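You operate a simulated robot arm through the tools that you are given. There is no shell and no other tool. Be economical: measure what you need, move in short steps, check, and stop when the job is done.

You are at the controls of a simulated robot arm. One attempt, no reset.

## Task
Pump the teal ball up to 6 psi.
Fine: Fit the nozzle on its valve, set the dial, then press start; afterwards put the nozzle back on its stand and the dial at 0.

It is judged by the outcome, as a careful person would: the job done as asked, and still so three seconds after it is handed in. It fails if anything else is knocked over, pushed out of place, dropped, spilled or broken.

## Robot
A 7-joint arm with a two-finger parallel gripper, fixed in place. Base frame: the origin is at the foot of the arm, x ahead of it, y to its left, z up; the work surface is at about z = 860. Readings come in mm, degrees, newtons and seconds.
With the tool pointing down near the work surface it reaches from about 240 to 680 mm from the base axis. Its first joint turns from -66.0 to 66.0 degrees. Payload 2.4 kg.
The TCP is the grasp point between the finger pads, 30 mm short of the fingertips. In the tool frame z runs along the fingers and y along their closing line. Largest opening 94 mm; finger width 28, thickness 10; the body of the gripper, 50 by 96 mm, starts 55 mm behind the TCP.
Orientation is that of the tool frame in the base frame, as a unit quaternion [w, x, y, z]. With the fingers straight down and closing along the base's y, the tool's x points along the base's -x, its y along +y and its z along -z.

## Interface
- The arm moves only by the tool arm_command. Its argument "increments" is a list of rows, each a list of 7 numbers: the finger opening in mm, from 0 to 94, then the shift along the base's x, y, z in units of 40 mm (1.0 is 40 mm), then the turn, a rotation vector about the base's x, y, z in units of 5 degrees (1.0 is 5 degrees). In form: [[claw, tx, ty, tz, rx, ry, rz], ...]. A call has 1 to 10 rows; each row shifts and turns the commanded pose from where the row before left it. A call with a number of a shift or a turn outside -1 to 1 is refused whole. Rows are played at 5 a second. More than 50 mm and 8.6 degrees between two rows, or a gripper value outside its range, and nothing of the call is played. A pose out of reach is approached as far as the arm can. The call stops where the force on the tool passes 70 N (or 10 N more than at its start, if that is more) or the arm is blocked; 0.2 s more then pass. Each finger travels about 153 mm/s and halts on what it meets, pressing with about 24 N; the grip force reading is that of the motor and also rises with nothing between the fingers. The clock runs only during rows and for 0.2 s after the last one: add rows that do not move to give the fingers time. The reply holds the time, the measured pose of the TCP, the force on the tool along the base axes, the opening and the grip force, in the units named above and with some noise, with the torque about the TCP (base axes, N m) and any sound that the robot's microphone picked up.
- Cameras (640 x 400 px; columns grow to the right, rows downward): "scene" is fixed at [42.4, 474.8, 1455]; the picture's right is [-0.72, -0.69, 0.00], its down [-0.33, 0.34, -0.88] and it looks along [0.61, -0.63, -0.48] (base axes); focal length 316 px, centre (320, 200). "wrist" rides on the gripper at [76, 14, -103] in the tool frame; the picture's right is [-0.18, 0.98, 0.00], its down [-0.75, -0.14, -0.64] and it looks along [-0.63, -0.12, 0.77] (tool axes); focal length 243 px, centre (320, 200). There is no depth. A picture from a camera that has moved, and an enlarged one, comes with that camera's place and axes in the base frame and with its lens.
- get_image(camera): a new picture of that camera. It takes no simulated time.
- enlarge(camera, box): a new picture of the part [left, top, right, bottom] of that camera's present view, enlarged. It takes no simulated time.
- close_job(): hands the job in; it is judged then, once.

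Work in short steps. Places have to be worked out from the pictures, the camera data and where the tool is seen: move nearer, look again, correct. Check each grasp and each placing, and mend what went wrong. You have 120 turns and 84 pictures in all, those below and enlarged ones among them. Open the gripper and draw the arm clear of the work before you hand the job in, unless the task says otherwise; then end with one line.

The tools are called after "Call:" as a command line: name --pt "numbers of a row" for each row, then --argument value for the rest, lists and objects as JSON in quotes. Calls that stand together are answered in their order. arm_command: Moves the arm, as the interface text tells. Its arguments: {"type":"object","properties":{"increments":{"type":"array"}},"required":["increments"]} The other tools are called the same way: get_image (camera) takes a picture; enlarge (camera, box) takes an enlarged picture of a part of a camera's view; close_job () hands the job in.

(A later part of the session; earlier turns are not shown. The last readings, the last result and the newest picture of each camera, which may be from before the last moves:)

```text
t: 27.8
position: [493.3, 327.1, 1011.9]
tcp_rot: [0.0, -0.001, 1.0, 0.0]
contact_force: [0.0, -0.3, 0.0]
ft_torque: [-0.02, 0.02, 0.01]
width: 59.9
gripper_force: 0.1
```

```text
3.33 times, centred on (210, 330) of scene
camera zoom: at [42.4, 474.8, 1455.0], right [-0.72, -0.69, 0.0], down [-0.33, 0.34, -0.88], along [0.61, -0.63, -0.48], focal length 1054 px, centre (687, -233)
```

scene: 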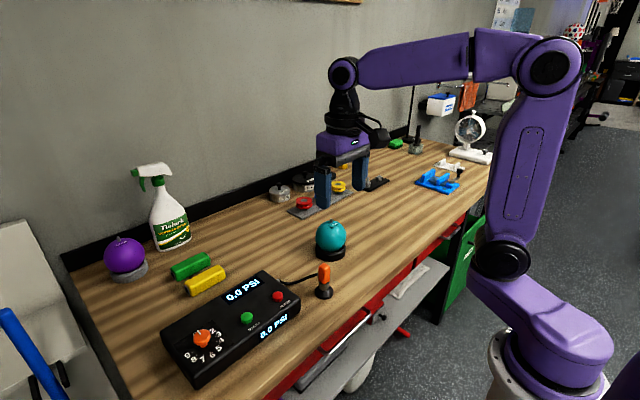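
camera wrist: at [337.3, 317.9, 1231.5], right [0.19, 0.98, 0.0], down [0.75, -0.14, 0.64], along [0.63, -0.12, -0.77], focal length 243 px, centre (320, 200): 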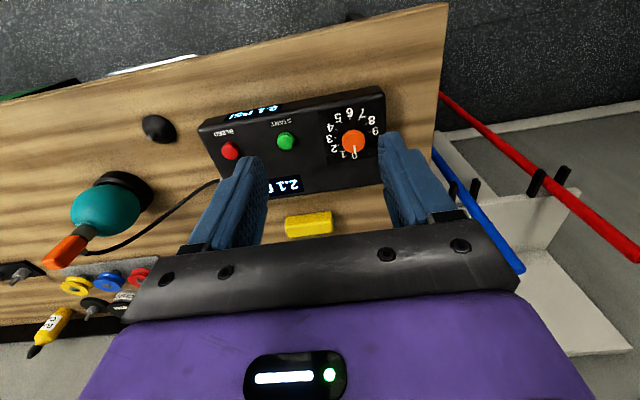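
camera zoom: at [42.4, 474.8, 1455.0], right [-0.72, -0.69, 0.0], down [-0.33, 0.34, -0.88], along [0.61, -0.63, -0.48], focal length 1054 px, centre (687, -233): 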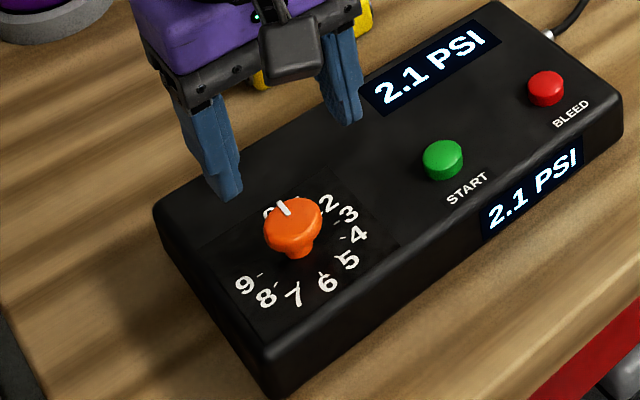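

The knob centre is confirmed at (494.8, 335). I'll shift (+1.5, +7) and pre-turn the empty tool by +90° at this height.

Call:
arm_command --pt "60 0.04 0.175 0 0 0 1" --pt "60 0 0 0 0 0 1" --pt "60 0 0 0 0 0 1" --pt "60 0 0 0 0 0 1" --pt "60 0 0 0 0 0 1" --pt "60 0 0 0 0 0 1" --pt "60 0 0 0 0 0 1" --pt "60 0 0 0 0 0 1" --pt "60 0 0 0 0 0 1"

Call:
arm_command --pt "60 0 0 0 0 0 1" --pt "60 0 0 0 0 0 1" --pt "60 0 0 0 0 0 1" --pt "60 0 0 0 0 0 1" --pt "60 0 0 0 0 0 1" --pt "60 0 0 0 0 0 1" --pt "60 0 0 0 0 0 1" --pt "60 0 0 0 0 0 1" --pt "60 0 0 0 0 0 1" --pt "60 0 0 0 0 0 0"

Call:
get_image --camera "wrist"

```text
t: 29.8
position: [494.6, 337.8, 1010.7]
tcp_rot: [0.0, -0.384, 0.923, 0.0]
contact_force: [0.0, 0.0, 0.0]
ft_torque: [-0.03, 0.01, -0.04]
width: 59.9
gripper_force: 0.1
```

```text
t: 32.0
position: [495.0, 337.6, 1011.1]
tcp_rot: [-0.001, 0.707, -0.707, 0.0]
contact_force: [0.7, 0.4, -1.1]
ft_torque: [0.02, 0.0, 0.03]
width: 60.2
gripper_force: 0.0
```

```text
39 pictures are left
camera wrist: at [480.3, 261.1, 1112.7], right [-0.98, 0.18, 0.0], down [0.14, 0.75, 0.64], along [0.12, 0.63, -0.77], focal length 243 px, centre (320, 200)
```

wrist: 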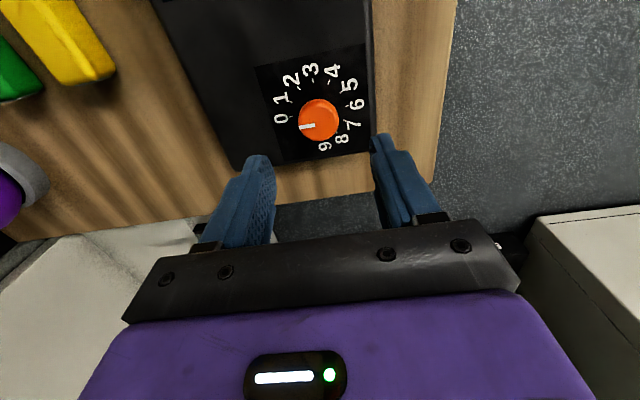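

The knob centre reads about (495, 333.5) from this side. I'll shift y by -3 mm, descend to TCP z ≈ 940 and close.

Call:
arm_command --pt "60 0 -0.08 -0.5 0 0 0" --pt "60 0 0 -0.6 0 0 0" --pt "60 0 0 -0.45 0 0 0" --pt "60 0 0 -0.2 0 0 0" --pt "60 0 0 0 0 0 0" --pt "60 0 0 0 0 0 0"

Call:
enlarge --camera "wrist" --box '[220, 50, 420, 210]'

Call:
enlarge --camera "scene" --box '[150, 270, 270, 390]'

```text
t: 33.4
position: [495.4, 332.8, 939.9]
tcp_rot: [0.0, -0.706, 0.708, 0.0]
contact_force: [-0.5, 0.0, -0.1]
ft_torque: [0.0, 0.02, 0.01]
width: 60.0
gripper_force: 0.0
```

```text
2.50 times, centred on (320, 130) of wrist
camera zoom: at [480.7, 256.6, 1041.9], right [-0.98, 0.18, 0.0], down [0.14, 0.75, 0.64], along [0.12, 0.63, -0.77], focal length 606 px, centre (320, 375)
```

zoom: 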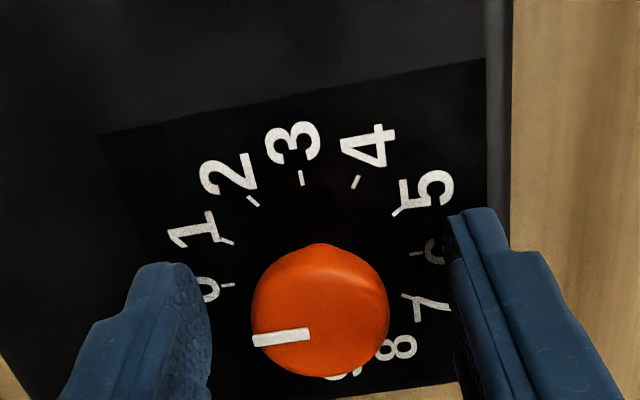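

```text
3.33 times, centred on (210, 330) of scene
camera zoom: at [42.4, 474.8, 1455.0], right [-0.72, -0.69, 0.0], down [-0.33, 0.34, -0.88], along [0.61, -0.63, -0.48], focal length 1054 px, centre (687, -233)
```

zoom: 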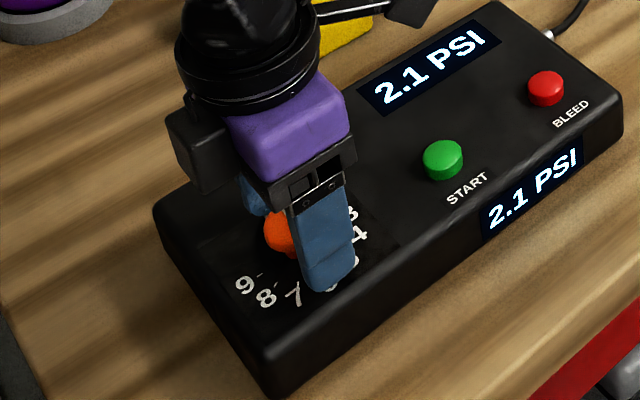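

Centred around the knob, so I'll close on it.

Call:
arm_command --pt "45 0 0 0 0 0 0" --pt "36 0 0 0 0 0 0" --pt "28 0 0 0 0 0 0" --pt "22 0 0 0 0 0 0" --pt "22 0 0 0 0 0 0"

Call:
arm_command --pt "20 0 0 0 0 0 -1" --pt "20 0 0 0 0 0 -1" --pt "20 0 0 0 0 0 -1" --pt "20 0 0 0 0 0 -1" --pt "20 0 0 0 0 0 -1" --pt "20 0 0 0 0 0 -1" --pt "20 0 0 0 0 0 0"

Call:
enlarge --camera "wrist" --box '[220, 50, 420, 210]'

```text
t: 34.6
position: [495.7, 332.7, 941.1]
tcp_rot: [0.0, -0.706, 0.708, 0.0]
contact_force: [2.6, 1.0, -2.2]
ft_torque: [0.08, -0.09, -0.02]
width: 31.4
gripper_force: 45.1
```

```text
t: 36.2
position: [494.7, 333.2, 940.8]
tcp_rot: [-0.003, -0.499, 0.866, 0.0]
contact_force: [-9.8, -14.3, -5.7]
ft_torque: [-0.38, 0.14, -0.01]
width: 31.2
gripper_force: 44.8
```

```text
2.50 times, centred on (320, 130) of wrist
camera zoom: at [444.2, 274.9, 1042.4], right [-0.76, 0.65, 0.0], down [0.5, 0.58, 0.64], along [0.42, 0.48, -0.77], focal length 606 px, centre (320, 375)
```

zoom: 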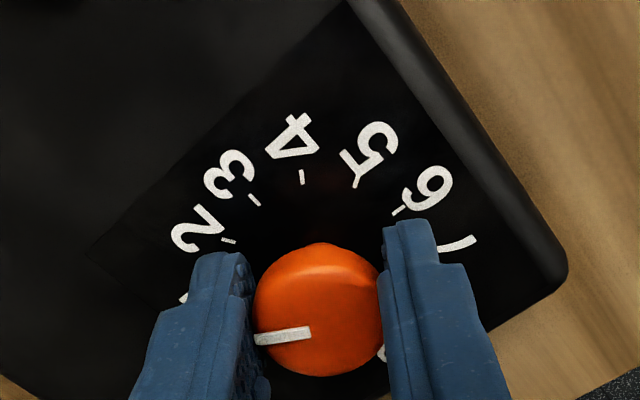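

The knob turns with the grip. A sideways force has built up, so I'll relax about 1 mm toward (-x, -y) and turn on by 60°.

Call:
arm_command --pt "20 -0.015 -0.025 0 0 0 -1" --pt "20 0 0 0 0 0 -1" --pt "20 0 0 0 0 0 -1" --pt "20 0 0 0 0 0 -1" --pt "20 0 0 0 0 0 0"

```text
t: 37.4
position: [493.1, 332.4, 939.4]
tcp_rot: [-0.001, -0.341, 0.94, 0.0]
contact_force: [-4.8, -10.6, -11.1]
ft_torque: [-0.54, 0.62, 0.0]
width: 31.4
gripper_force: 45.1
```

Call:
arm_command --pt "20 -0.01 -0.02 -0.02 0 0 -1" --pt "20 0 0 0 0 0 -1" --pt "20 0 0 0 0 0 -1" --pt "20 0 0 0 0 0 -1" --pt "20 0 0 0 0 0 -1" --pt "20 0 0 0 0 0 -1" --pt "20 0 0 0 0 0 0"

Call:
enlarge --camera "wrist" --box '[220, 50, 420, 210]'

```text
t: 39.0
position: [493.8, 334.9, 939.9]
tcp_rot: [0.001, -0.086, 0.996, 0.0]
contact_force: [-4.7, 2.1, 3.4]
ft_torque: [-0.12, 1.21, 0.0]
width: 31.6
gripper_force: 44.8
```

```text
2.50 times, centred on (320, 130) of wrist
camera zoom: at [415.9, 335.3, 1042.0], right [0.01, 1.0, 0.0], down [0.77, -0.01, 0.64], along [0.64, -0.01, -0.77], focal length 606 px, centre (320, 375)
```

zoom: 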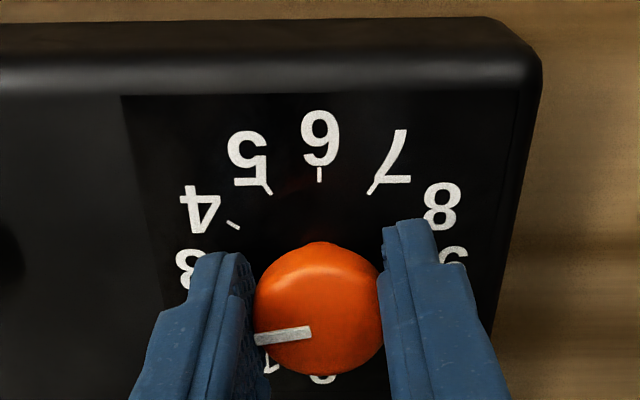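

80° done and the forces are low. Continuing.

Call:
arm_command --pt "20 0 0 0 0 0 -1" --pt "20 0 0 0 0 0 -1" --pt "20 0 0 0 0 0 -1" --pt "20 0 0 0 0 0 -1" --pt "20 0 0 0 0 0 -1" --pt "20 0 0 0 0 0 -1" --pt "20 0 0 0 0 0 -1" --pt "20 0 0 0 0 0 0"

```text
t: 40.8
position: [493.6, 334.9, 940.7]
tcp_rot: [0.001, 0.215, 0.977, 0.003]
contact_force: [7.8, 27.4, -4.6]
ft_torque: [0.72, 0.8, 0.09]
width: 31.5
gripper_force: 45.3
```

A 27 N sideways push in y has built up. I'll relax by about 1.6 mm toward +y while turning on.

Call:
arm_command --pt "20 0.01 0.04 0 0 0 0" --pt "20 0 0 0 0 0 -1" --pt "20 0 0 0 0 0 -1" --pt "20 0 0 0 0 0 -1" --pt "20 0 0 0 0 0 0"

Call:
enlarge --camera "wrist" --box '[220, 50, 420, 210]'

```text
t: 42.0
position: [493.2, 335.9, 939.9]
tcp_rot: [0.001, 0.342, 0.94, 0.001]
contact_force: [0.9, 21.3, 2.6]
ft_torque: [-0.17, -0.71, 0.04]
width: 31.1
gripper_force: 45.4
```

```text
2.50 times, centred on (320, 130) of wrist
camera zoom: at [444.5, 395.8, 1042.1], right [0.77, 0.63, 0.0], down [0.49, -0.59, 0.64], along [0.41, -0.5, -0.77], focal length 606 px, centre (320, 375)
```

zoom: 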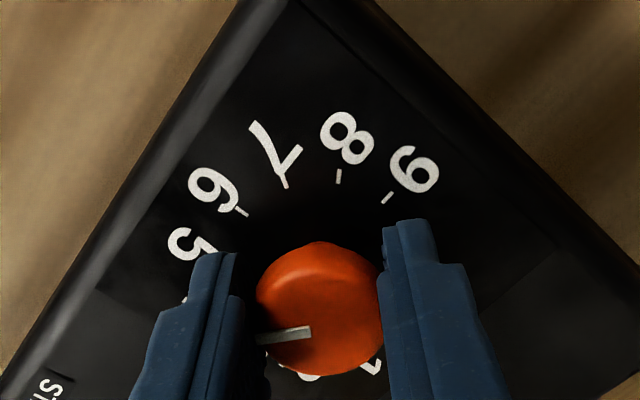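

130° done. I'll relax another 1.2 mm in y and do the next 25°.

Call:
arm_command --pt "20 0 0.03 0 0 0 -1" --pt "20 0 0.01 0 0 0 -1" --pt "20 0 0 0 0 0 -1" --pt "20 0 0 0 0 0 -1" --pt "20 0 0 0 0 0 -1" --pt "20 0 0 0 0 0 0"

Call:
arm_command --pt "20 0 0.02 0 0 0 -1" --pt "20 0 0.01 0 0 0 -1" --pt "20 0 0 0 0 0 -1" --pt "20 0 0 0 0 0 -1" --pt "20 0 0 0 0 0 0" --pt "20 0 0 0 0 0 0"

Call:
enlarge --camera "wrist" --box '[220, 50, 420, 210]'

Call:
enlarge --camera "scene" --box '[150, 230, 330, 390]'

```text
t: 43.4
position: [493.7, 336.6, 940.4]
tcp_rot: [0.0, 0.539, 0.843, 0.0]
contact_force: [1.7, 15.2, -8.6]
ft_torque: [0.8, 0.14, 0.06]
width: 31.4
gripper_force: 44.5
```

```text
t: 44.8
position: [493.8, 334.8, 940.2]
tcp_rot: [0.001, 0.676, 0.736, 0.001]
contact_force: [14.8, 6.8, -8.4]
ft_torque: [-0.97, -0.45, 0.04]
width: 31.1
gripper_force: 45.0
```

```text
2.50 times, centred on (320, 130) of wrist
camera zoom: at [502.6, 413.6, 1042.2], right [0.99, -0.1, 0.0], down [-0.08, -0.76, 0.64], along [-0.06, -0.64, -0.77], focal length 606 px, centre (320, 375)
```

zoom: 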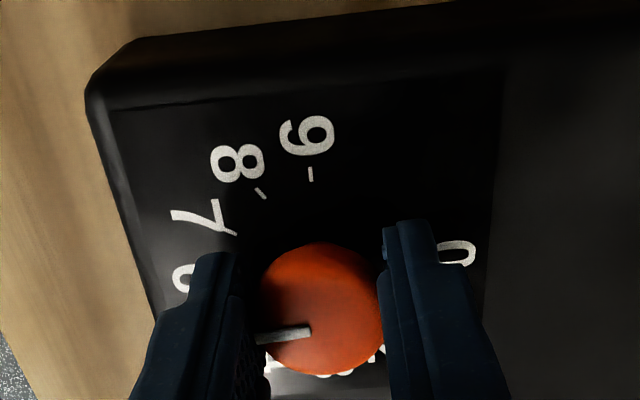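

```text
2.50 times, centred on (240, 310) of scene
camera zoom: at [43.0, 475.1, 1454.9], right [-0.72, -0.69, 0.0], down [-0.33, 0.34, -0.88], along [0.61, -0.63, -0.48], focal length 791 px, centre (520, -75)
```

zoom: 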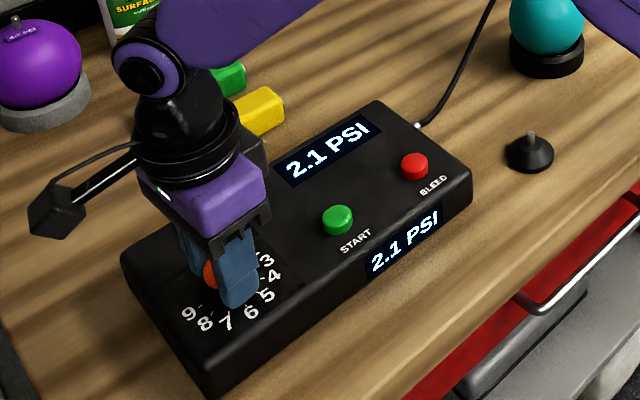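

175° done with the pointer unmoved relative to the fingers. I'll make the last 5°, relax, then check.

Call:
arm_command --pt "20 0.02 0.01 -0.01 0 0 -1" --pt "20 0 0 0 0 0 0" --pt "20 0 0 0 0 0 0" --pt "20 0 0 0 0 0 0"

Call:
enlarge --camera "wrist" --box '[220, 50, 420, 210]'

```text
t: 45.8
position: [493.9, 336.2, 940.8]
tcp_rot: [0.0, 0.708, 0.706, -0.001]
contact_force: [3.4, -8.9, 18.9]
ft_torque: [0.02, 0.17, 0.01]
width: 31.4
gripper_force: 45.2
```

```text
2.50 times, centred on (320, 130) of wrist
camera zoom: at [509.7, 412.7, 1042.2], right [0.98, -0.19, 0.0], down [-0.14, -0.75, 0.64], along [-0.12, -0.63, -0.77], focal length 606 px, centre (320, 375)
```

zoom: 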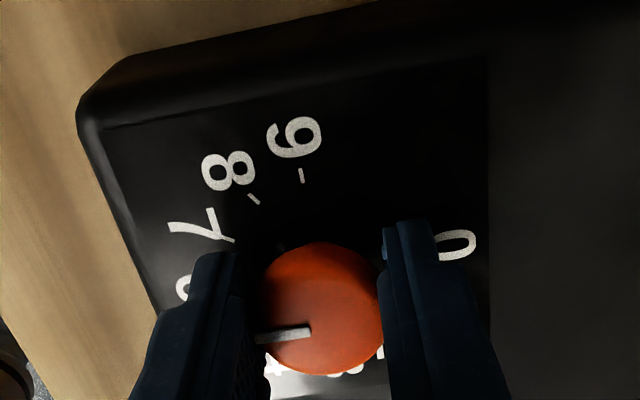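

Turn complete. I'll release, lift and check the pointer.

Call:
arm_command --pt "40 0 0 0 0 0 0" --pt "60 0 0 0 0 0 0" --pt "60 0 0 0.5 0 0 0" --pt "60 0 0 0.9 0 0 0" --pt "60 0 0 0.9 0 0 0" --pt "60 0 0 0 0 0 0"

Call:
enlarge --camera "wrist" --box '[240, 60, 400, 180]'

Call:
enlarge --camera "scene" --box '[150, 280, 270, 390]'

```text
t: 47.2
position: [496.5, 336.6, 1034.1]
tcp_rot: [0.0, 0.707, 0.707, 0.0]
contact_force: [0.3, 0.4, -0.2]
ft_torque: [-0.03, -0.03, 0.01]
width: 60.1
gripper_force: 0.0
```

```text
3.33 times, centred on (320, 120) of wrist
camera zoom: at [510.1, 412.6, 1135.5], right [0.98, -0.18, 0.0], down [-0.14, -0.75, 0.64], along [-0.12, -0.63, -0.77], focal length 809 px, centre (320, 467)
```

zoom: 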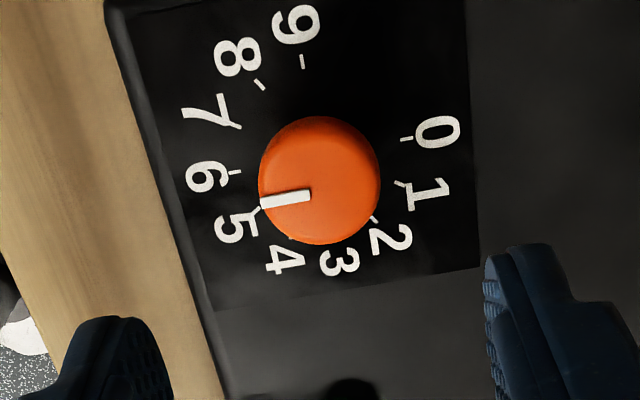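

```text
3.64 times, centred on (210, 335) of scene
camera zoom: at [42.4, 474.8, 1455.0], right [-0.72, -0.69, 0.0], down [-0.33, 0.34, -0.88], along [0.61, -0.63, -0.48], focal length 1150 px, centre (720, -291)
```

zoom: 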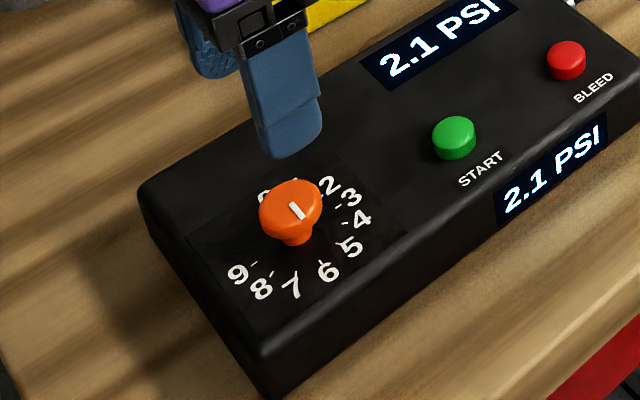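

The pointer is parallel to the 6 direction within about 2°. The START button is near (479, 243.5), so I'll close the fingers and hover over it.

Call:
arm_command --pt "0 -0.14 -0.775 0 0 0 0" --pt "0 -0.14 -0.775 0 0 0 0" --pt "0 -0.13 -0.775 0 0 0 0" --pt "0 0 0 -0.7 0 0 0" --pt "0 0 0 -0.7 0 0 0" --pt "0 0 0 0 0 0 0" --pt "0 0 0 0 0 0 0"

Call:
enlarge --camera "wrist" --box '[240, 60, 400, 180]'

Call:
enlarge --camera "scene" --box '[200, 260, 300, 350]'

```text
t: 48.8
position: [478.9, 242.8, 973.5]
tcp_rot: [0.001, 0.708, 0.707, 0.0]
contact_force: [0.4, 0.2, 0.2]
ft_torque: [0.0, 0.01, 0.02]
width: 0.0
gripper_force: 24.3
```

```text
3.33 times, centred on (320, 120) of wrist
camera zoom: at [492.9, 319.5, 1075.4], right [0.98, -0.18, 0.0], down [-0.14, -0.75, 0.64], along [-0.12, -0.63, -0.77], focal length 809 px, centre (320, 467)
```

zoom: 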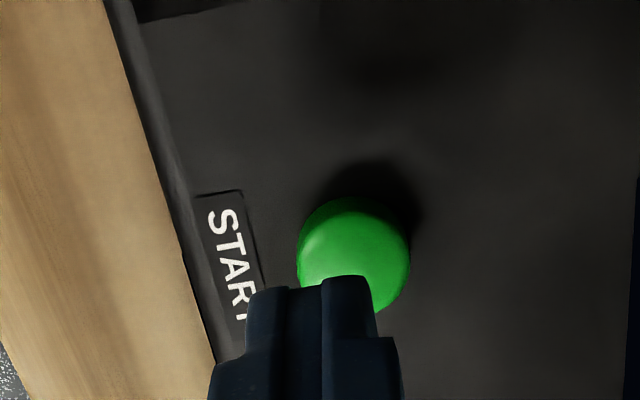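

```text
4.44 times, centred on (250, 305) of scene
camera zoom: at [42.4, 474.8, 1455.0], right [-0.72, -0.69, 0.0], down [-0.33, 0.34, -0.88], along [0.61, -0.63, -0.48], focal length 1406 px, centre (631, -267)
```

zoom: 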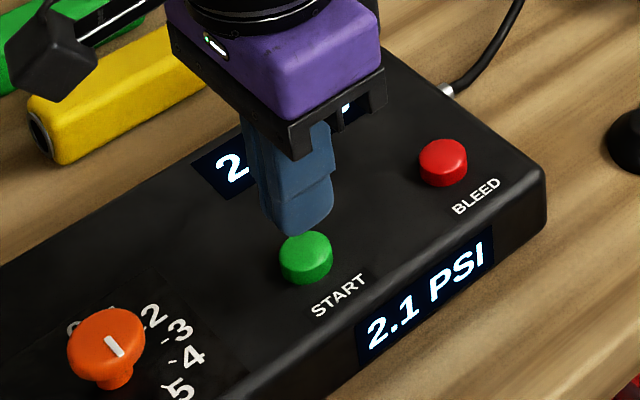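

The button centre appears near (485, 245). I'll shift (+5, +2) and press down in steps.

Call:
arm_command --pt "0 0.125 0.05 -0.2 0 0 0" --pt "0 0 0 -0.2 0 0 0" --pt "0 0 0 -0.15 0 0 0" --pt "0 0 0 0 0 0 0"

Call:
enlarge --camera "scene" --box '[200, 260, 300, 350]'

```text
t: 49.8
position: [482.6, 245.4, 953.3]
tcp_rot: [0.001, 0.707, 0.707, 0.0]
contact_force: [-1.0, 0.0, 0.1]
ft_torque: [0.03, -0.01, 0.01]
width: 0.0
gripper_force: 23.5
```

```text
4.44 times, centred on (250, 305) of scene
camera zoom: at [42.4, 474.8, 1455.0], right [-0.72, -0.69, 0.0], down [-0.33, 0.34, -0.88], along [0.61, -0.63, -0.48], focal length 1406 px, centre (631, -267)
```

zoom: 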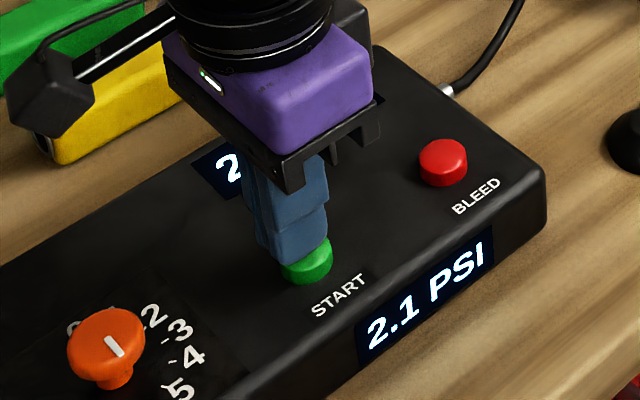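

Fingers are right over the button. I'll press down in 1.5 mm steps, watching force and sound.

Call:
arm_command --pt "0 0 0 -0.04 0 0 0" --pt "0 0 0 -0.04 0 0 0" --pt "0 0 0 -0.04 0 0 0" --pt "0 0 0 -0.04 0 0 0" --pt "0 0 0 0 0 0 0"

```text
t: 51.0
position: [482.5, 246.2, 946.5]
tcp_rot: [0.0, 0.707, 0.707, 0.001]
contact_force: [-0.6, 0.2, 0.4]
ft_torque: [-0.02, 0.03, 0.0]
width: 0.1
gripper_force: 24.2
```

Call:
arm_command --pt "0 0 0 -0.04 0 0 0" --pt "0 0 0 -0.04 0 0 0" --pt "0 0 0 -0.03 0 0 0" --pt "0 0 0 0 0 0 0"

Call:
enlarge --camera "scene" --box '[200, 260, 300, 350]'

```text
t: 52.0
position: [482.6, 246.6, 943.5]
tcp_rot: [0.001, 0.708, 0.707, 0.0]
contact_force: [-0.8, -0.3, 0.7]
ft_torque: [-0.01, -0.03, -0.01]
width: 0.0
gripper_force: 24.0
```

```text
4.44 times, centred on (250, 305) of scene
camera zoom: at [42.4, 474.8, 1455.0], right [-0.72, -0.69, 0.0], down [-0.33, 0.34, -0.88], along [0.61, -0.63, -0.48], focal length 1406 px, centre (631, -267)
```

zoom: 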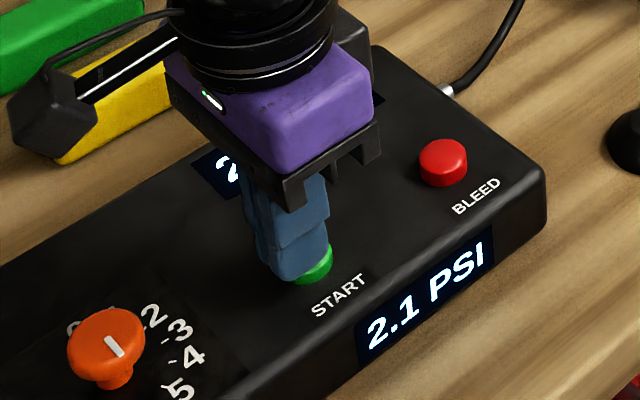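

Still no contact, and the fingers look offset from the button in the scene view. I'll check with the wrist camera.

Call:
enlarge --camera "wrist" --box '[240, 60, 400, 180]'

```text
3.33 times, centred on (320, 120) of wrist
camera zoom: at [497.4, 323.0, 1045.3], right [0.98, -0.18, 0.0], down [-0.14, -0.75, 0.64], along [-0.12, -0.63, -0.77], focal length 809 px, centre (320, 467)
```

zoom: 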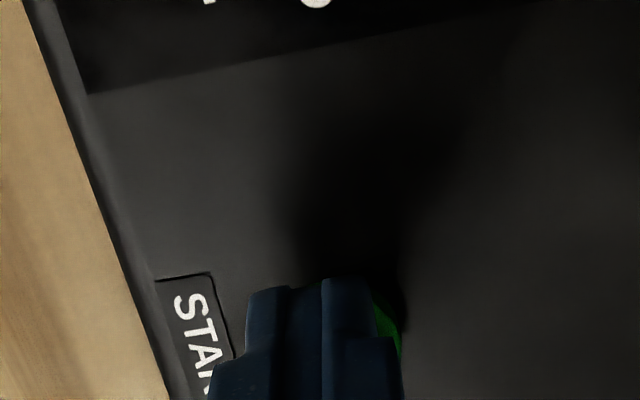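

The button lies a bit to +x and further to -y of the fingertips. I'll raise 10 mm, shift (+3, -6) and press again in small steps.

Call:
arm_command --pt "0 0 0 0.3 0 0 0" --pt "0 0.075 -0.15 0 0 0 0" --pt "0 0 0 0 0 0 0" --pt "0 0 0 -0.1 0 0 0" --pt "0 0 0 -0.1 0 0 0" --pt "0 0 0 -0.05 0 0 0" --pt "0 0 0 -0.04 0 0 0" --pt "0 0 0 -0.03 0 0 0" --pt "0 0 0 0 0 0 0"

Call:
enlarge --camera "scene" --box '[200, 260, 300, 350]'

```text
t: 54.0
position: [486.6, 240.6, 940.8]
tcp_rot: [-0.001, 0.708, 0.706, 0.0]
contact_force: [-0.7, 0.0, 2.5]
ft_torque: [0.01, 0.03, -0.02]
width: 0.1
gripper_force: 23.9
heard: click
```

```text
4.44 times, centred on (250, 305) of scene
camera zoom: at [42.4, 474.8, 1455.0], right [-0.72, -0.69, 0.0], down [-0.33, 0.34, -0.88], along [0.61, -0.63, -0.48], focal length 1406 px, centre (631, -267)
```

zoom: 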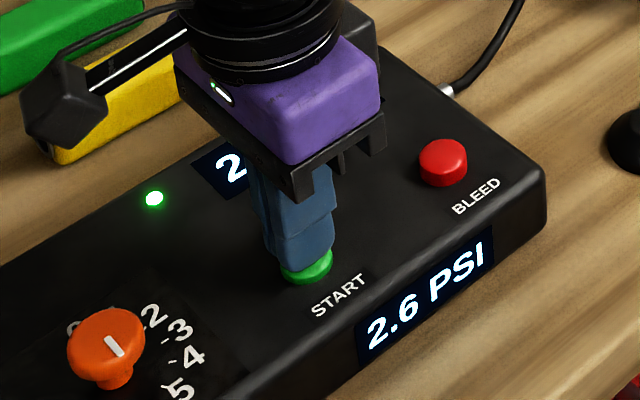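

The click was heard, the green lamp is on and the pressure is rising. I'll lift off the button straight up and let it pump, turning the tool back toward yaw 0 meanwhile.

Call:
arm_command --pt "0 0 0 0.4 0 0 0" --pt "0 0 0 0.9 0 0 0" --pt "0 0 0 0.9 0 0 0" --pt "0 0 0 0.9 0 0 0" --pt "0 0 0 0.9 0 0 0" --pt "0 0 0 0.9 0 0 0" --pt "0 0 0 0 0 0 0"

Call:
arm_command --pt "30 0 0 0 0 0 1" --pt "60 0 0 0 0 0 1" --pt "70 0 0 0 0 0 1" --pt "70 0 0 0 0 0 1" --pt "70 0 0 0 0 0 1" --pt "70 0 0 0 0 0 1" --pt "70 0 0 0 0 0 1" --pt "70 0 0 0 0 0 1" --pt "70 0 0 0 0 0 1"

Call:
enlarge --camera "scene" --box '[150, 200, 350, 390]'

```text
t: 55.6
position: [487.6, 238.6, 1135.9]
tcp_rot: [0.0, 0.708, 0.706, -0.001]
contact_force: [-0.3, 0.7, -0.6]
ft_torque: [-0.01, -0.02, 0.0]
width: 0.0
gripper_force: 23.7
```

```text
t: 57.6
position: [486.7, 239.8, 1138.0]
tcp_rot: [0.0, 0.382, 0.924, 0.0]
contact_force: [0.2, 0.0, -1.1]
ft_torque: [0.01, 0.04, -0.03]
width: 69.5
gripper_force: 0.0
```

```text
2.11 times, centred on (250, 295) of scene
camera zoom: at [42.4, 474.8, 1455.0], right [-0.72, -0.69, 0.0], down [-0.33, 0.34, -0.88], along [0.61, -0.63, -0.48], focal length 666 px, centre (467, 0)
```

zoom: 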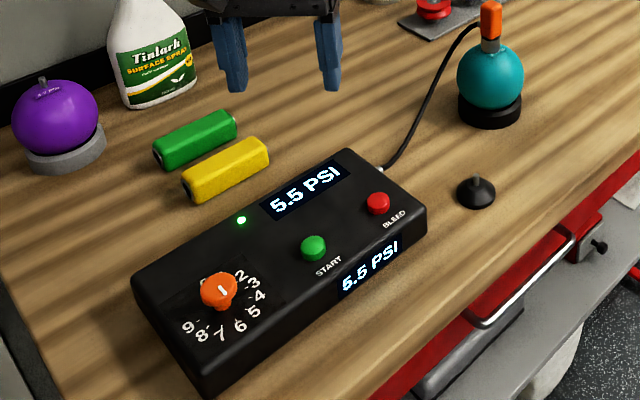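

5.5 PSI and still rising. I'll finish turning back to yaw 0, then check the final reading.

Call:
arm_command --pt "70 0 0 0 0 0 1" --pt "70 0 0 0 0 0 1" --pt "70 0 0 0 0 0 1" --pt "70 0 0 0 0 0 1" --pt "70 0 0 0 0 0 1" --pt "70 0 0 0 0 0 1" --pt "70 0 0 0 0 0 1" --pt "70 0 0 0 0 0 1" --pt "70 0 0 0 0 0 1"

Call:
enlarge --camera "scene" --box '[150, 200, 350, 390]'

```text
t: 59.6
position: [486.5, 240.5, 1137.3]
tcp_rot: [0.0, -0.001, 1.0, -0.001]
contact_force: [-0.1, 0.0, 0.5]
ft_torque: [-0.01, 0.04, -0.02]
width: 70.0
gripper_force: 0.1
```

```text
2.11 times, centred on (250, 295) of scene
camera zoom: at [42.4, 474.8, 1455.0], right [-0.72, -0.69, 0.0], down [-0.33, 0.34, -0.88], along [0.61, -0.63, -0.48], focal length 666 px, centre (467, 0)
```

zoom: 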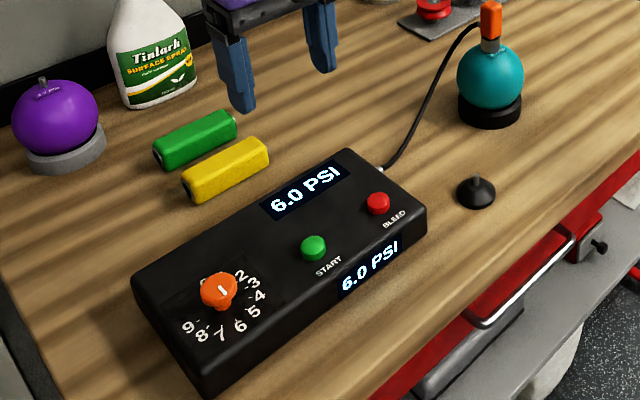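

6.0 PSI with the lamp off, so it has stopped. I'll go back above the nozzle at about (542, -100).

Call:
arm_command --pt "70 0.154 -0.946 0 0 0 0" --pt "70 0.154 -0.946 0 0 0 0" --pt "70 0.154 -0.946 0 0 0 0" --pt "70 0.154 -0.946 0 0 0 0" --pt "70 0.154 -0.946 0 0 0 0" --pt "70 0.154 -0.946 0 0 0 0" --pt "70 0.154 -0.946 0 0 0 0" --pt "70 0.154 -0.946 0 0 0 0" --pt "70 0.154 -0.946 0 0 0 0" --pt "70 0 0 0 0 0 0"

Call:
arm_command --pt "60 0 0 -0.7 0 0 0" --pt "60 0 0 -0.7 0 0 0" --pt "60 0 0 0 0 0 0" --pt "60 0 0 0 0 0 0"

Call:
get_image --camera "wrist"

```text
t: 61.8
position: [542.0, -102.6, 1137.5]
tcp_rot: [0.0, 0.0, 1.0, 0.0]
contact_force: [-0.5, 0.0, 0.0]
ft_torque: [-0.02, -0.03, 0.0]
width: 69.7
gripper_force: 0.1
```

```text
t: 62.8
position: [539.3, -99.5, 1081.1]
tcp_rot: [-0.001, 0.0, 1.0, 0.0]
contact_force: [0.7, 0.2, -0.1]
ft_torque: [0.01, 0.01, 0.01]
width: 60.4
gripper_force: 0.0
```

```text
20 pictures are left
camera wrist: at [464.0, -86.4, 1183.7], right [0.18, 0.98, 0.0], down [0.75, -0.14, 0.64], along [0.63, -0.12, -0.77], focal length 243 px, centre (320, 200)
```

wrist: 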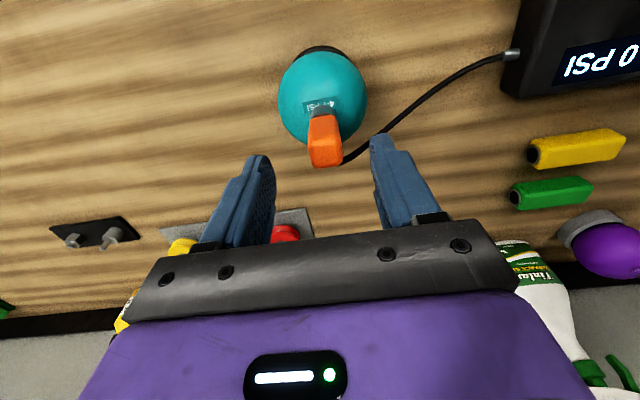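

The nozzle sits between the fingers' line. I'll descend to z ≈ 1022 with a +2.5 mm x shift and close on it.

Call:
arm_command --pt "60 0.06 0 -0.5 0 0 0" --pt "60 0 0 -0.5 0 0 0" --pt "60 0 0 -0.47 0 0 0" --pt "60 0 0 0 0 0 0" --pt "60 0 0 0 0 0 0" --pt "60 0 0 0 0 0 0"

Call:
enlarge --camera "wrist" --box '[220, 80, 420, 240]'

```text
t: 64.2
position: [541.3, -98.8, 1023.1]
tcp_rot: [-0.001, 0.0, 1.0, 0.0]
contact_force: [0.6, -0.3, 0.3]
ft_torque: [0.01, 0.02, 0.02]
width: 60.0
gripper_force: 0.1
```

```text
2.50 times, centred on (320, 160) of wrist
camera zoom: at [464.8, -84.2, 1125.2], right [0.18, 0.98, 0.0], down [0.75, -0.14, 0.64], along [0.63, -0.12, -0.77], focal length 606 px, centre (320, 300)
```

zoom: 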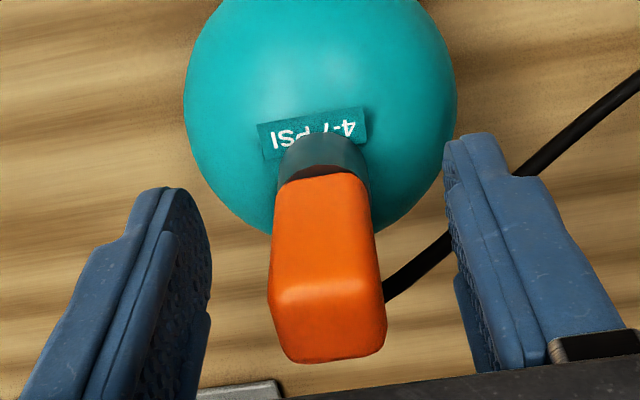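

Call:
arm_command --pt "45 0 0 0 0 0 0" --pt "35 0 0 0 0 0 0" --pt "28 0 0 0 0 0 0" --pt "20 0 0 0 0 0 0" --pt "10 0 0 0 0 0 0" --pt "10 0 0 0 0 0 0"

Call:
arm_command --pt "10 0 0 0.1 0 0 0" --pt "10 0 0 0.1 0 0 0" --pt "10 0 0 0.15 0 0 0" --pt "10 0 0 0.15 0 0 0" --pt "10 0 0 0.25 0 0 0" --pt "10 0 0 0.5 0 0 0" --pt "10 0 0 0.75 0 0 0" --pt "10 0 0 0 0 0 0"

Call:
enlarge --camera "scene" --box '[270, 150, 390, 270]'

```text
t: 65.6
position: [541.3, -99.3, 1024.0]
tcp_rot: [-0.001, 0.001, 1.0, 0.0]
contact_force: [0.2, -1.2, -0.2]
ft_torque: [-0.05, -0.01, -0.02]
width: 27.5
gripper_force: 24.1
```

```text
t: 67.4
position: [545.5, -97.9, 1101.3]
tcp_rot: [0.0, 0.0, 1.0, 0.0]
contact_force: [-0.4, 0.6, -0.4]
ft_torque: [-0.01, -0.01, -0.02]
width: 27.4
gripper_force: 24.0
```

```text
3.33 times, centred on (330, 210) of scene
camera zoom: at [42.4, 474.8, 1455.0], right [-0.72, -0.69, 0.0], down [-0.33, 0.34, -0.88], along [0.61, -0.63, -0.48], focal length 1054 px, centre (287, 167)
```

zoom: 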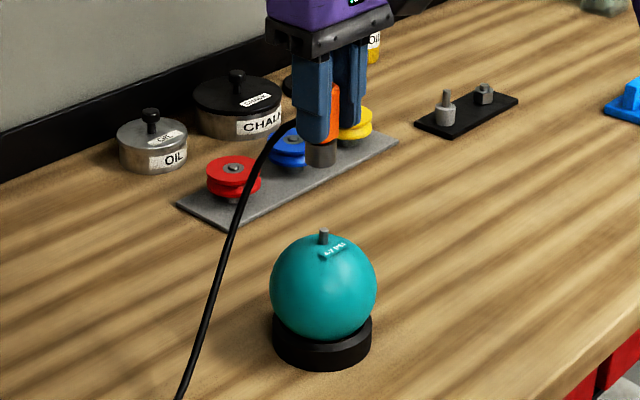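

The nozzle is off and the ball is undisturbed. I'll carry it to above the stand using the measured offset (-101.4, +135.3), then lower to about 25 mm above the post.

Call:
arm_command --pt "10 -0.507 0.6765 0 0 0 0" --pt "10 -0.507 0.6765 0 0 0 0" --pt "10 -0.507 0.6765 0 0 0 0" --pt "10 -0.507 0.6765 0 0 0 0" --pt "10 -0.507 0.6765 0 0 0 0" --pt "10 0 0 -0.9 0 0 0" --pt "10 0 0 -0.9 0 0 0" --pt "10 0 0 -0.9 0 0 0" --pt "10 0 0 -0.3 0 0 0" --pt "10 0 0 0 0 0 0"

Call:
arm_command --pt "10 0 0 0 0 0 0" --pt "10 0 0 0 0 0 0" --pt "10 0 0 0 0 0 0"

Call:
enlarge --camera "scene" --box '[305, 245, 345, 300]'

Call:
enlarge --camera "wrist" --box '[280, 90, 370, 160]'

```text
t: 69.6
position: [442.6, 37.4, 982.3]
tcp_rot: [0.0, -0.001, 1.0, 0.0]
contact_force: [-0.4, 0.1, -0.6]
ft_torque: [0.0, 0.01, 0.01]
width: 27.3
gripper_force: 24.6
```

```text
t: 70.4
position: [442.7, 36.7, 983.1]
tcp_rot: [0.001, 0.0, 1.0, 0.0]
contact_force: [0.9, -0.7, -0.9]
ft_torque: [-0.02, 0.0, 0.0]
width: 27.3
gripper_force: 24.3
```

```text
7.27 times, centred on (325, 272) of scene
camera zoom: at [42.4, 474.8, 1455.0], right [-0.72, -0.69, 0.0], down [-0.33, 0.34, -0.88], along [0.61, -0.63, -0.48], focal length 2300 px, centre (284, -327)
```

zoom: 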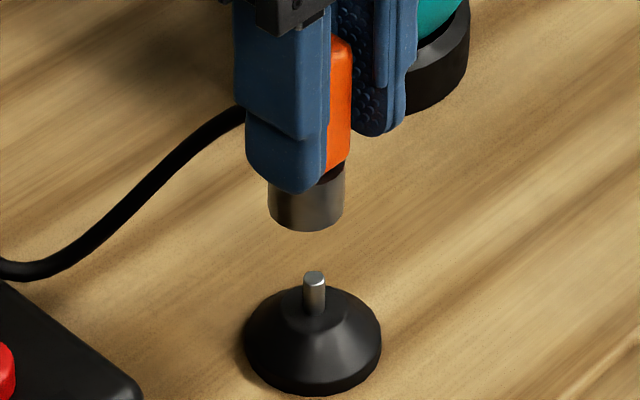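

```text
5.71 times, centred on (325, 125) of wrist
camera zoom: at [367.2, 51.7, 1084.6], right [0.18, 0.98, 0.0], down [0.75, -0.14, 0.64], along [0.63, -0.12, -0.77], focal length 1386 px, centre (291, 629)
```

zoom: 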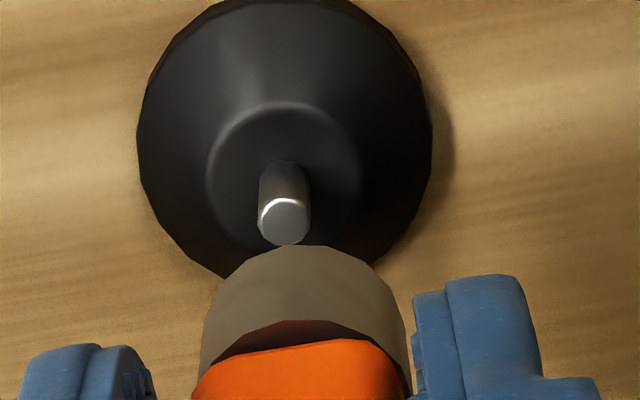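

Both views show the nozzle about 2.4 mm too far in +y and 1.9 mm in +x. I'll correct, lower 10 mm, let it settle and look again.

Call:
arm_command --pt "10 -0.046 -0.06 -0.25 0 0 0" --pt "10 0 0 0 0 0 0" --pt "10 0 0 0 0 0 0" --pt "10 0 0 0 0 0 0" --pt "10 0 0 0 0 0 0" --pt "10 0 0 0 0 0 0" --pt "10 0 0 0 0 0 0"

Call:
enlarge --camera "scene" --box '[305, 245, 345, 300]'

Call:
enlarge --camera "wrist" --box '[280, 90, 370, 160]'

```text
t: 72.0
position: [440.8, 35.3, 971.8]
tcp_rot: [0.0, 0.0, 1.0, 0.0]
contact_force: [-0.1, 0.9, -0.3]
ft_torque: [-0.01, 0.0, 0.03]
width: 27.5
gripper_force: 24.1
```

```text
7.27 times, centred on (325, 272) of scene
camera zoom: at [42.4, 474.8, 1455.0], right [-0.72, -0.69, 0.0], down [-0.33, 0.34, -0.88], along [0.61, -0.63, -0.48], focal length 2300 px, centre (284, -327)
```

zoom: 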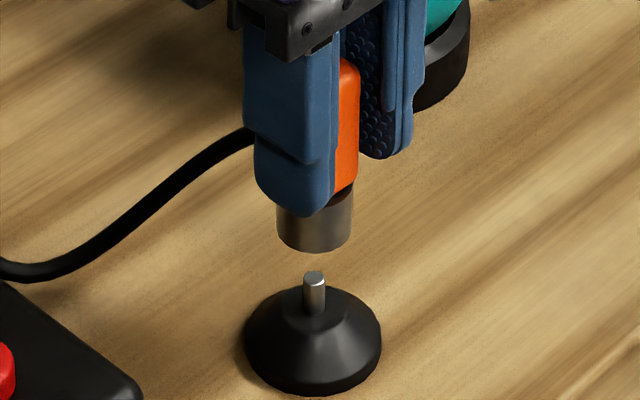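

```text
5.71 times, centred on (325, 125) of wrist
camera zoom: at [365.7, 49.1, 1074.4], right [0.18, 0.98, 0.0], down [0.75, -0.14, 0.64], along [0.63, -0.12, -0.77], focal length 1386 px, centre (291, 629)
```

zoom: 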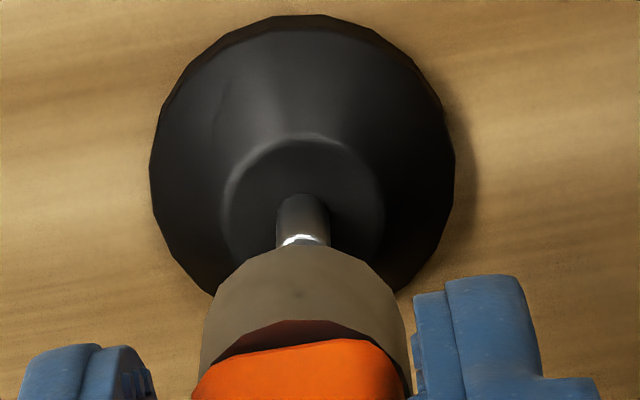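

Concentric in both views. I'll descend 20 mm in small steps onto the post.

Call:
arm_command --pt "10 0 0 -0.1 0 0 0" --pt "10 0 0 -0.1 0 0 0" --pt "10 0 0 -0.1 0 0 0" --pt "10 0 0 -0.05 0 0 0" --pt "10 0 0 0 0 0 0" --pt "10 0 0 0 0 0 0" --pt "10 0 0 -0.05 0 0 0" --pt "10 0 0 -0.05 0 0 0" --pt "10 0 0 -0.05 0 0 0" --pt "10 0 0 0 0 0 0"

```text
t: 74.2
position: [441.9, 31.7, 952.7]
tcp_rot: [0.0, 0.0, 1.0, 0.0]
contact_force: [-0.2, -0.3, -1.5]
ft_torque: [0.02, -0.03, -0.01]
width: 27.4
gripper_force: 24.4
```

Call:
enlarge --camera "scene" --box '[305, 245, 345, 300]'

```text
7.27 times, centred on (325, 272) of scene
camera zoom: at [42.4, 474.8, 1455.0], right [-0.72, -0.69, 0.0], down [-0.33, 0.34, -0.88], along [0.61, -0.63, -0.48], focal length 2300 px, centre (284, -327)
```

zoom: 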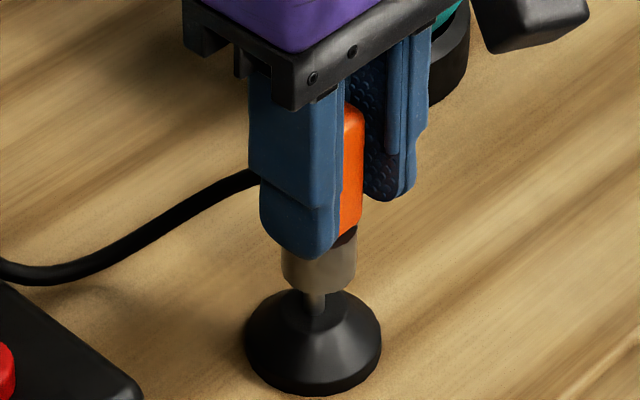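

It drifted about 2 mm toward -y on the way down. I'll raise 3 mm, correct +2.5 mm in y and check both views.

Call:
arm_command --pt "10 0 0 0.08 0 0 0" --pt "10 0 0.062 0 0 0 0" --pt "10 0 0 0 0 0 0" --pt "10 0 0 0 0 0 0" --pt "10 0 0 0 0 0 0" --pt "10 0 0 0 0 0 0"

Call:
enlarge --camera "scene" --box '[305, 245, 345, 300]'

Call:
enlarge --camera "wrist" --box '[280, 90, 370, 160]'

```text
t: 75.6
position: [439.6, 36.2, 954.7]
tcp_rot: [0.0, 0.0, 1.0, -0.001]
contact_force: [0.8, 0.3, -0.7]
ft_torque: [0.0, 0.05, -0.01]
width: 27.3
gripper_force: 23.8
```

```text
7.27 times, centred on (325, 272) of scene
camera zoom: at [42.4, 474.8, 1455.0], right [-0.72, -0.69, 0.0], down [-0.33, 0.34, -0.88], along [0.61, -0.63, -0.48], focal length 2300 px, centre (284, -327)
```

zoom: 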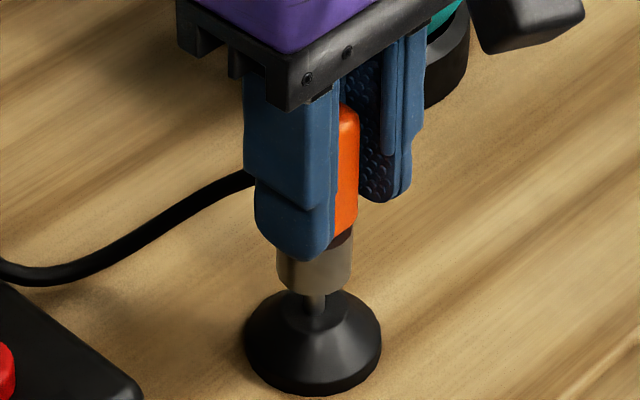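

```text
5.71 times, centred on (325, 125) of wrist
camera zoom: at [364.3, 50.5, 1057.4], right [0.18, 0.98, 0.0], down [0.75, -0.14, 0.64], along [0.63, -0.12, -0.77], focal length 1386 px, centre (291, 629)
```

zoom: 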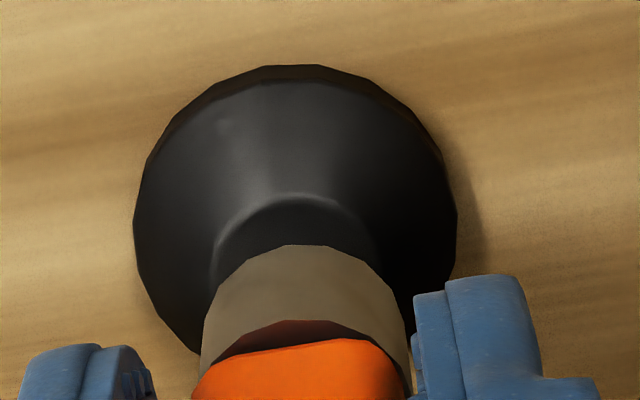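

Scene looks centred, but the wrist view and the readings both indicate about (+1.0, -1.1) mm to go. I'll apply that and ease down 6 mm.

Call:
arm_command --pt "10 0.025 -0.028 0 0 0 0" --pt "10 0 0 0 0 0 0" --pt "10 0 0 0 0 0 0" --pt "10 0 0 -0.04 0 0 0" --pt "10 0 0 -0.04 0 0 0" --pt "10 0 0 -0.04 0 0 0" --pt "10 0 0 -0.03 0 0 0" --pt "10 0 0 0 0 0 0"

```text
t: 77.4
position: [441.4, 34.7, 950.4]
tcp_rot: [0.0, 0.0, 1.0, 0.0]
contact_force: [0.7, -0.1, -1.0]
ft_torque: [0.0, 0.0, 0.0]
width: 27.3
gripper_force: 23.8
```

Readings are at the aligned position with no force. I'll continue down gently.

Call:
arm_command --pt "10 0 0 -0.03 0 0 0" --pt "10 0 0 -0.03 0 0 0" --pt "10 0 0 -0.03 0 0 0" --pt "10 0 0 -0.03 0 0 0" --pt "10 0 0 0 0 0 0"

```text
t: 78.6
position: [443.2, 35.5, 945.6]
tcp_rot: [0.0, 0.0, 1.0, -0.001]
contact_force: [-0.5, 0.3, -1.2]
ft_torque: [-0.01, 0.01, 0.02]
width: 27.5
gripper_force: 23.8
```

No resistance with the collar below the tip height, so it is on the post. I'll continue to seat it.

Call:
arm_command --pt "10 0 0 -0.03 0 0 0" --pt "10 0 0 -0.03 0 0 0" --pt "10 0 0 -0.03 0 0 0" --pt "10 0 0 -0.03 0 0 0" --pt "10 0 0 0 0 0 0"

```text
t: 79.8
position: [442.3, 35.1, 941.1]
tcp_rot: [0.0, 0.001, 1.0, 0.001]
contact_force: [-0.9, 1.5, 0.1]
ft_torque: [0.04, 0.01, 0.02]
width: 27.5
gripper_force: 24.1
```

Call:
arm_command --pt "10 0 0 -0.03 0 0 0" --pt "10 0 0 -0.03 0 0 0" --pt "10 0 0 -0.02 0 0 0" --pt "10 0 0 0 0 0 0"

Call:
enlarge --camera "scene" --box '[305, 245, 345, 300]'

```text
t: 80.8
position: [442.3, 36.3, 937.0]
tcp_rot: [0.0, 0.0, 1.0, 0.0]
contact_force: [0.0, -0.4, -0.4]
ft_torque: [0.0, 0.0, -0.01]
width: 27.3
gripper_force: 23.8
```

```text
7.27 times, centred on (325, 272) of scene
camera zoom: at [42.4, 474.8, 1455.0], right [-0.72, -0.69, 0.0], down [-0.33, 0.34, -0.88], along [0.61, -0.63, -0.48], focal length 2300 px, centre (284, -327)
```

zoom: 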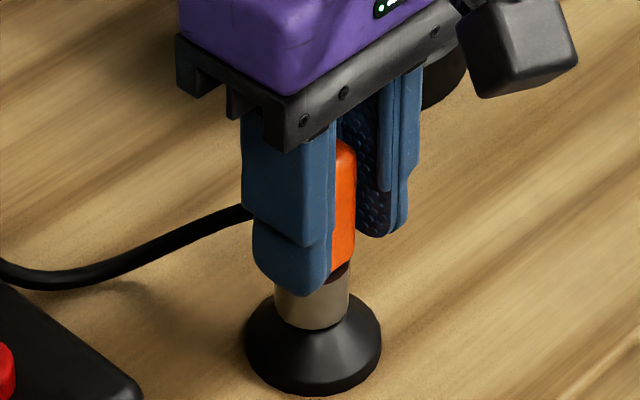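

Centred and almost seated. A few more small steps until contact.

Call:
arm_command --pt "10 0 0 -0.02 0 0 0" --pt "10 0 0 -0.02 0 0 0" --pt "10 0 0 -0.02 0 0 0" --pt "10 0 0 0 0 0 0"

```text
t: 81.8
position: [443.5, 36.0, 935.5]
tcp_rot: [0.001, 0.001, 1.0, 0.0]
contact_force: [-0.7, -1.1, 17.1]
ft_torque: [-0.01, 0.07, 0.0]
width: 27.2
gripper_force: 24.2
```

Seated at 17 N. I'll relax slightly, open in steps, lift straight off and check.

Call:
arm_command --pt "10 0 0 0.015 0 0 0" --pt "30 0 0 0 0 0 0" --pt "40 0 0 0 0 0 0" --pt "60 0 0 0 0 0 0" --pt "60 0 0 0 0 0 0" --pt "60 0 0 0.5 0 0 0" --pt "60 0 0 0.9 0 0 0" --pt "60 0 0 0.9 0 0 0" --pt "60 0 0 0.9 0 0 0" --pt "60 0 0 0.9 0 0 0"

Call:
enlarge --camera "scene" --box '[180, 210, 370, 350]'

```text
t: 84.0
position: [439.3, 34.5, 1098.9]
tcp_rot: [0.001, 0.001, 1.0, 0.0]
contact_force: [0.5, -0.4, 0.6]
ft_torque: [-0.01, -0.01, -0.01]
width: 60.0
gripper_force: 0.0
```

```text
2.86 times, centred on (275, 280) of scene
camera zoom: at [42.4, 474.8, 1455.0], right [-0.72, -0.69, 0.0], down [-0.33, 0.34, -0.88], along [0.61, -0.63, -0.48], focal length 904 px, centre (449, -29)
```

zoom: 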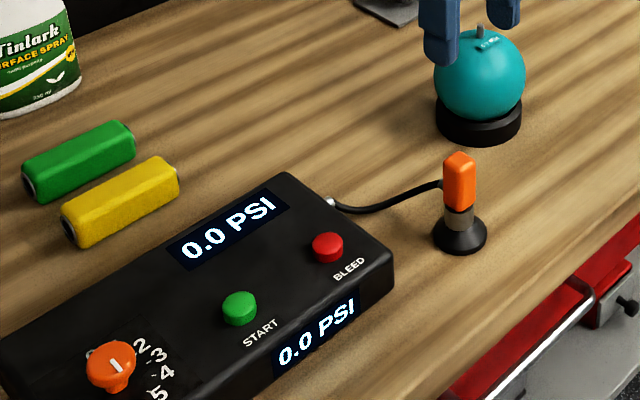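

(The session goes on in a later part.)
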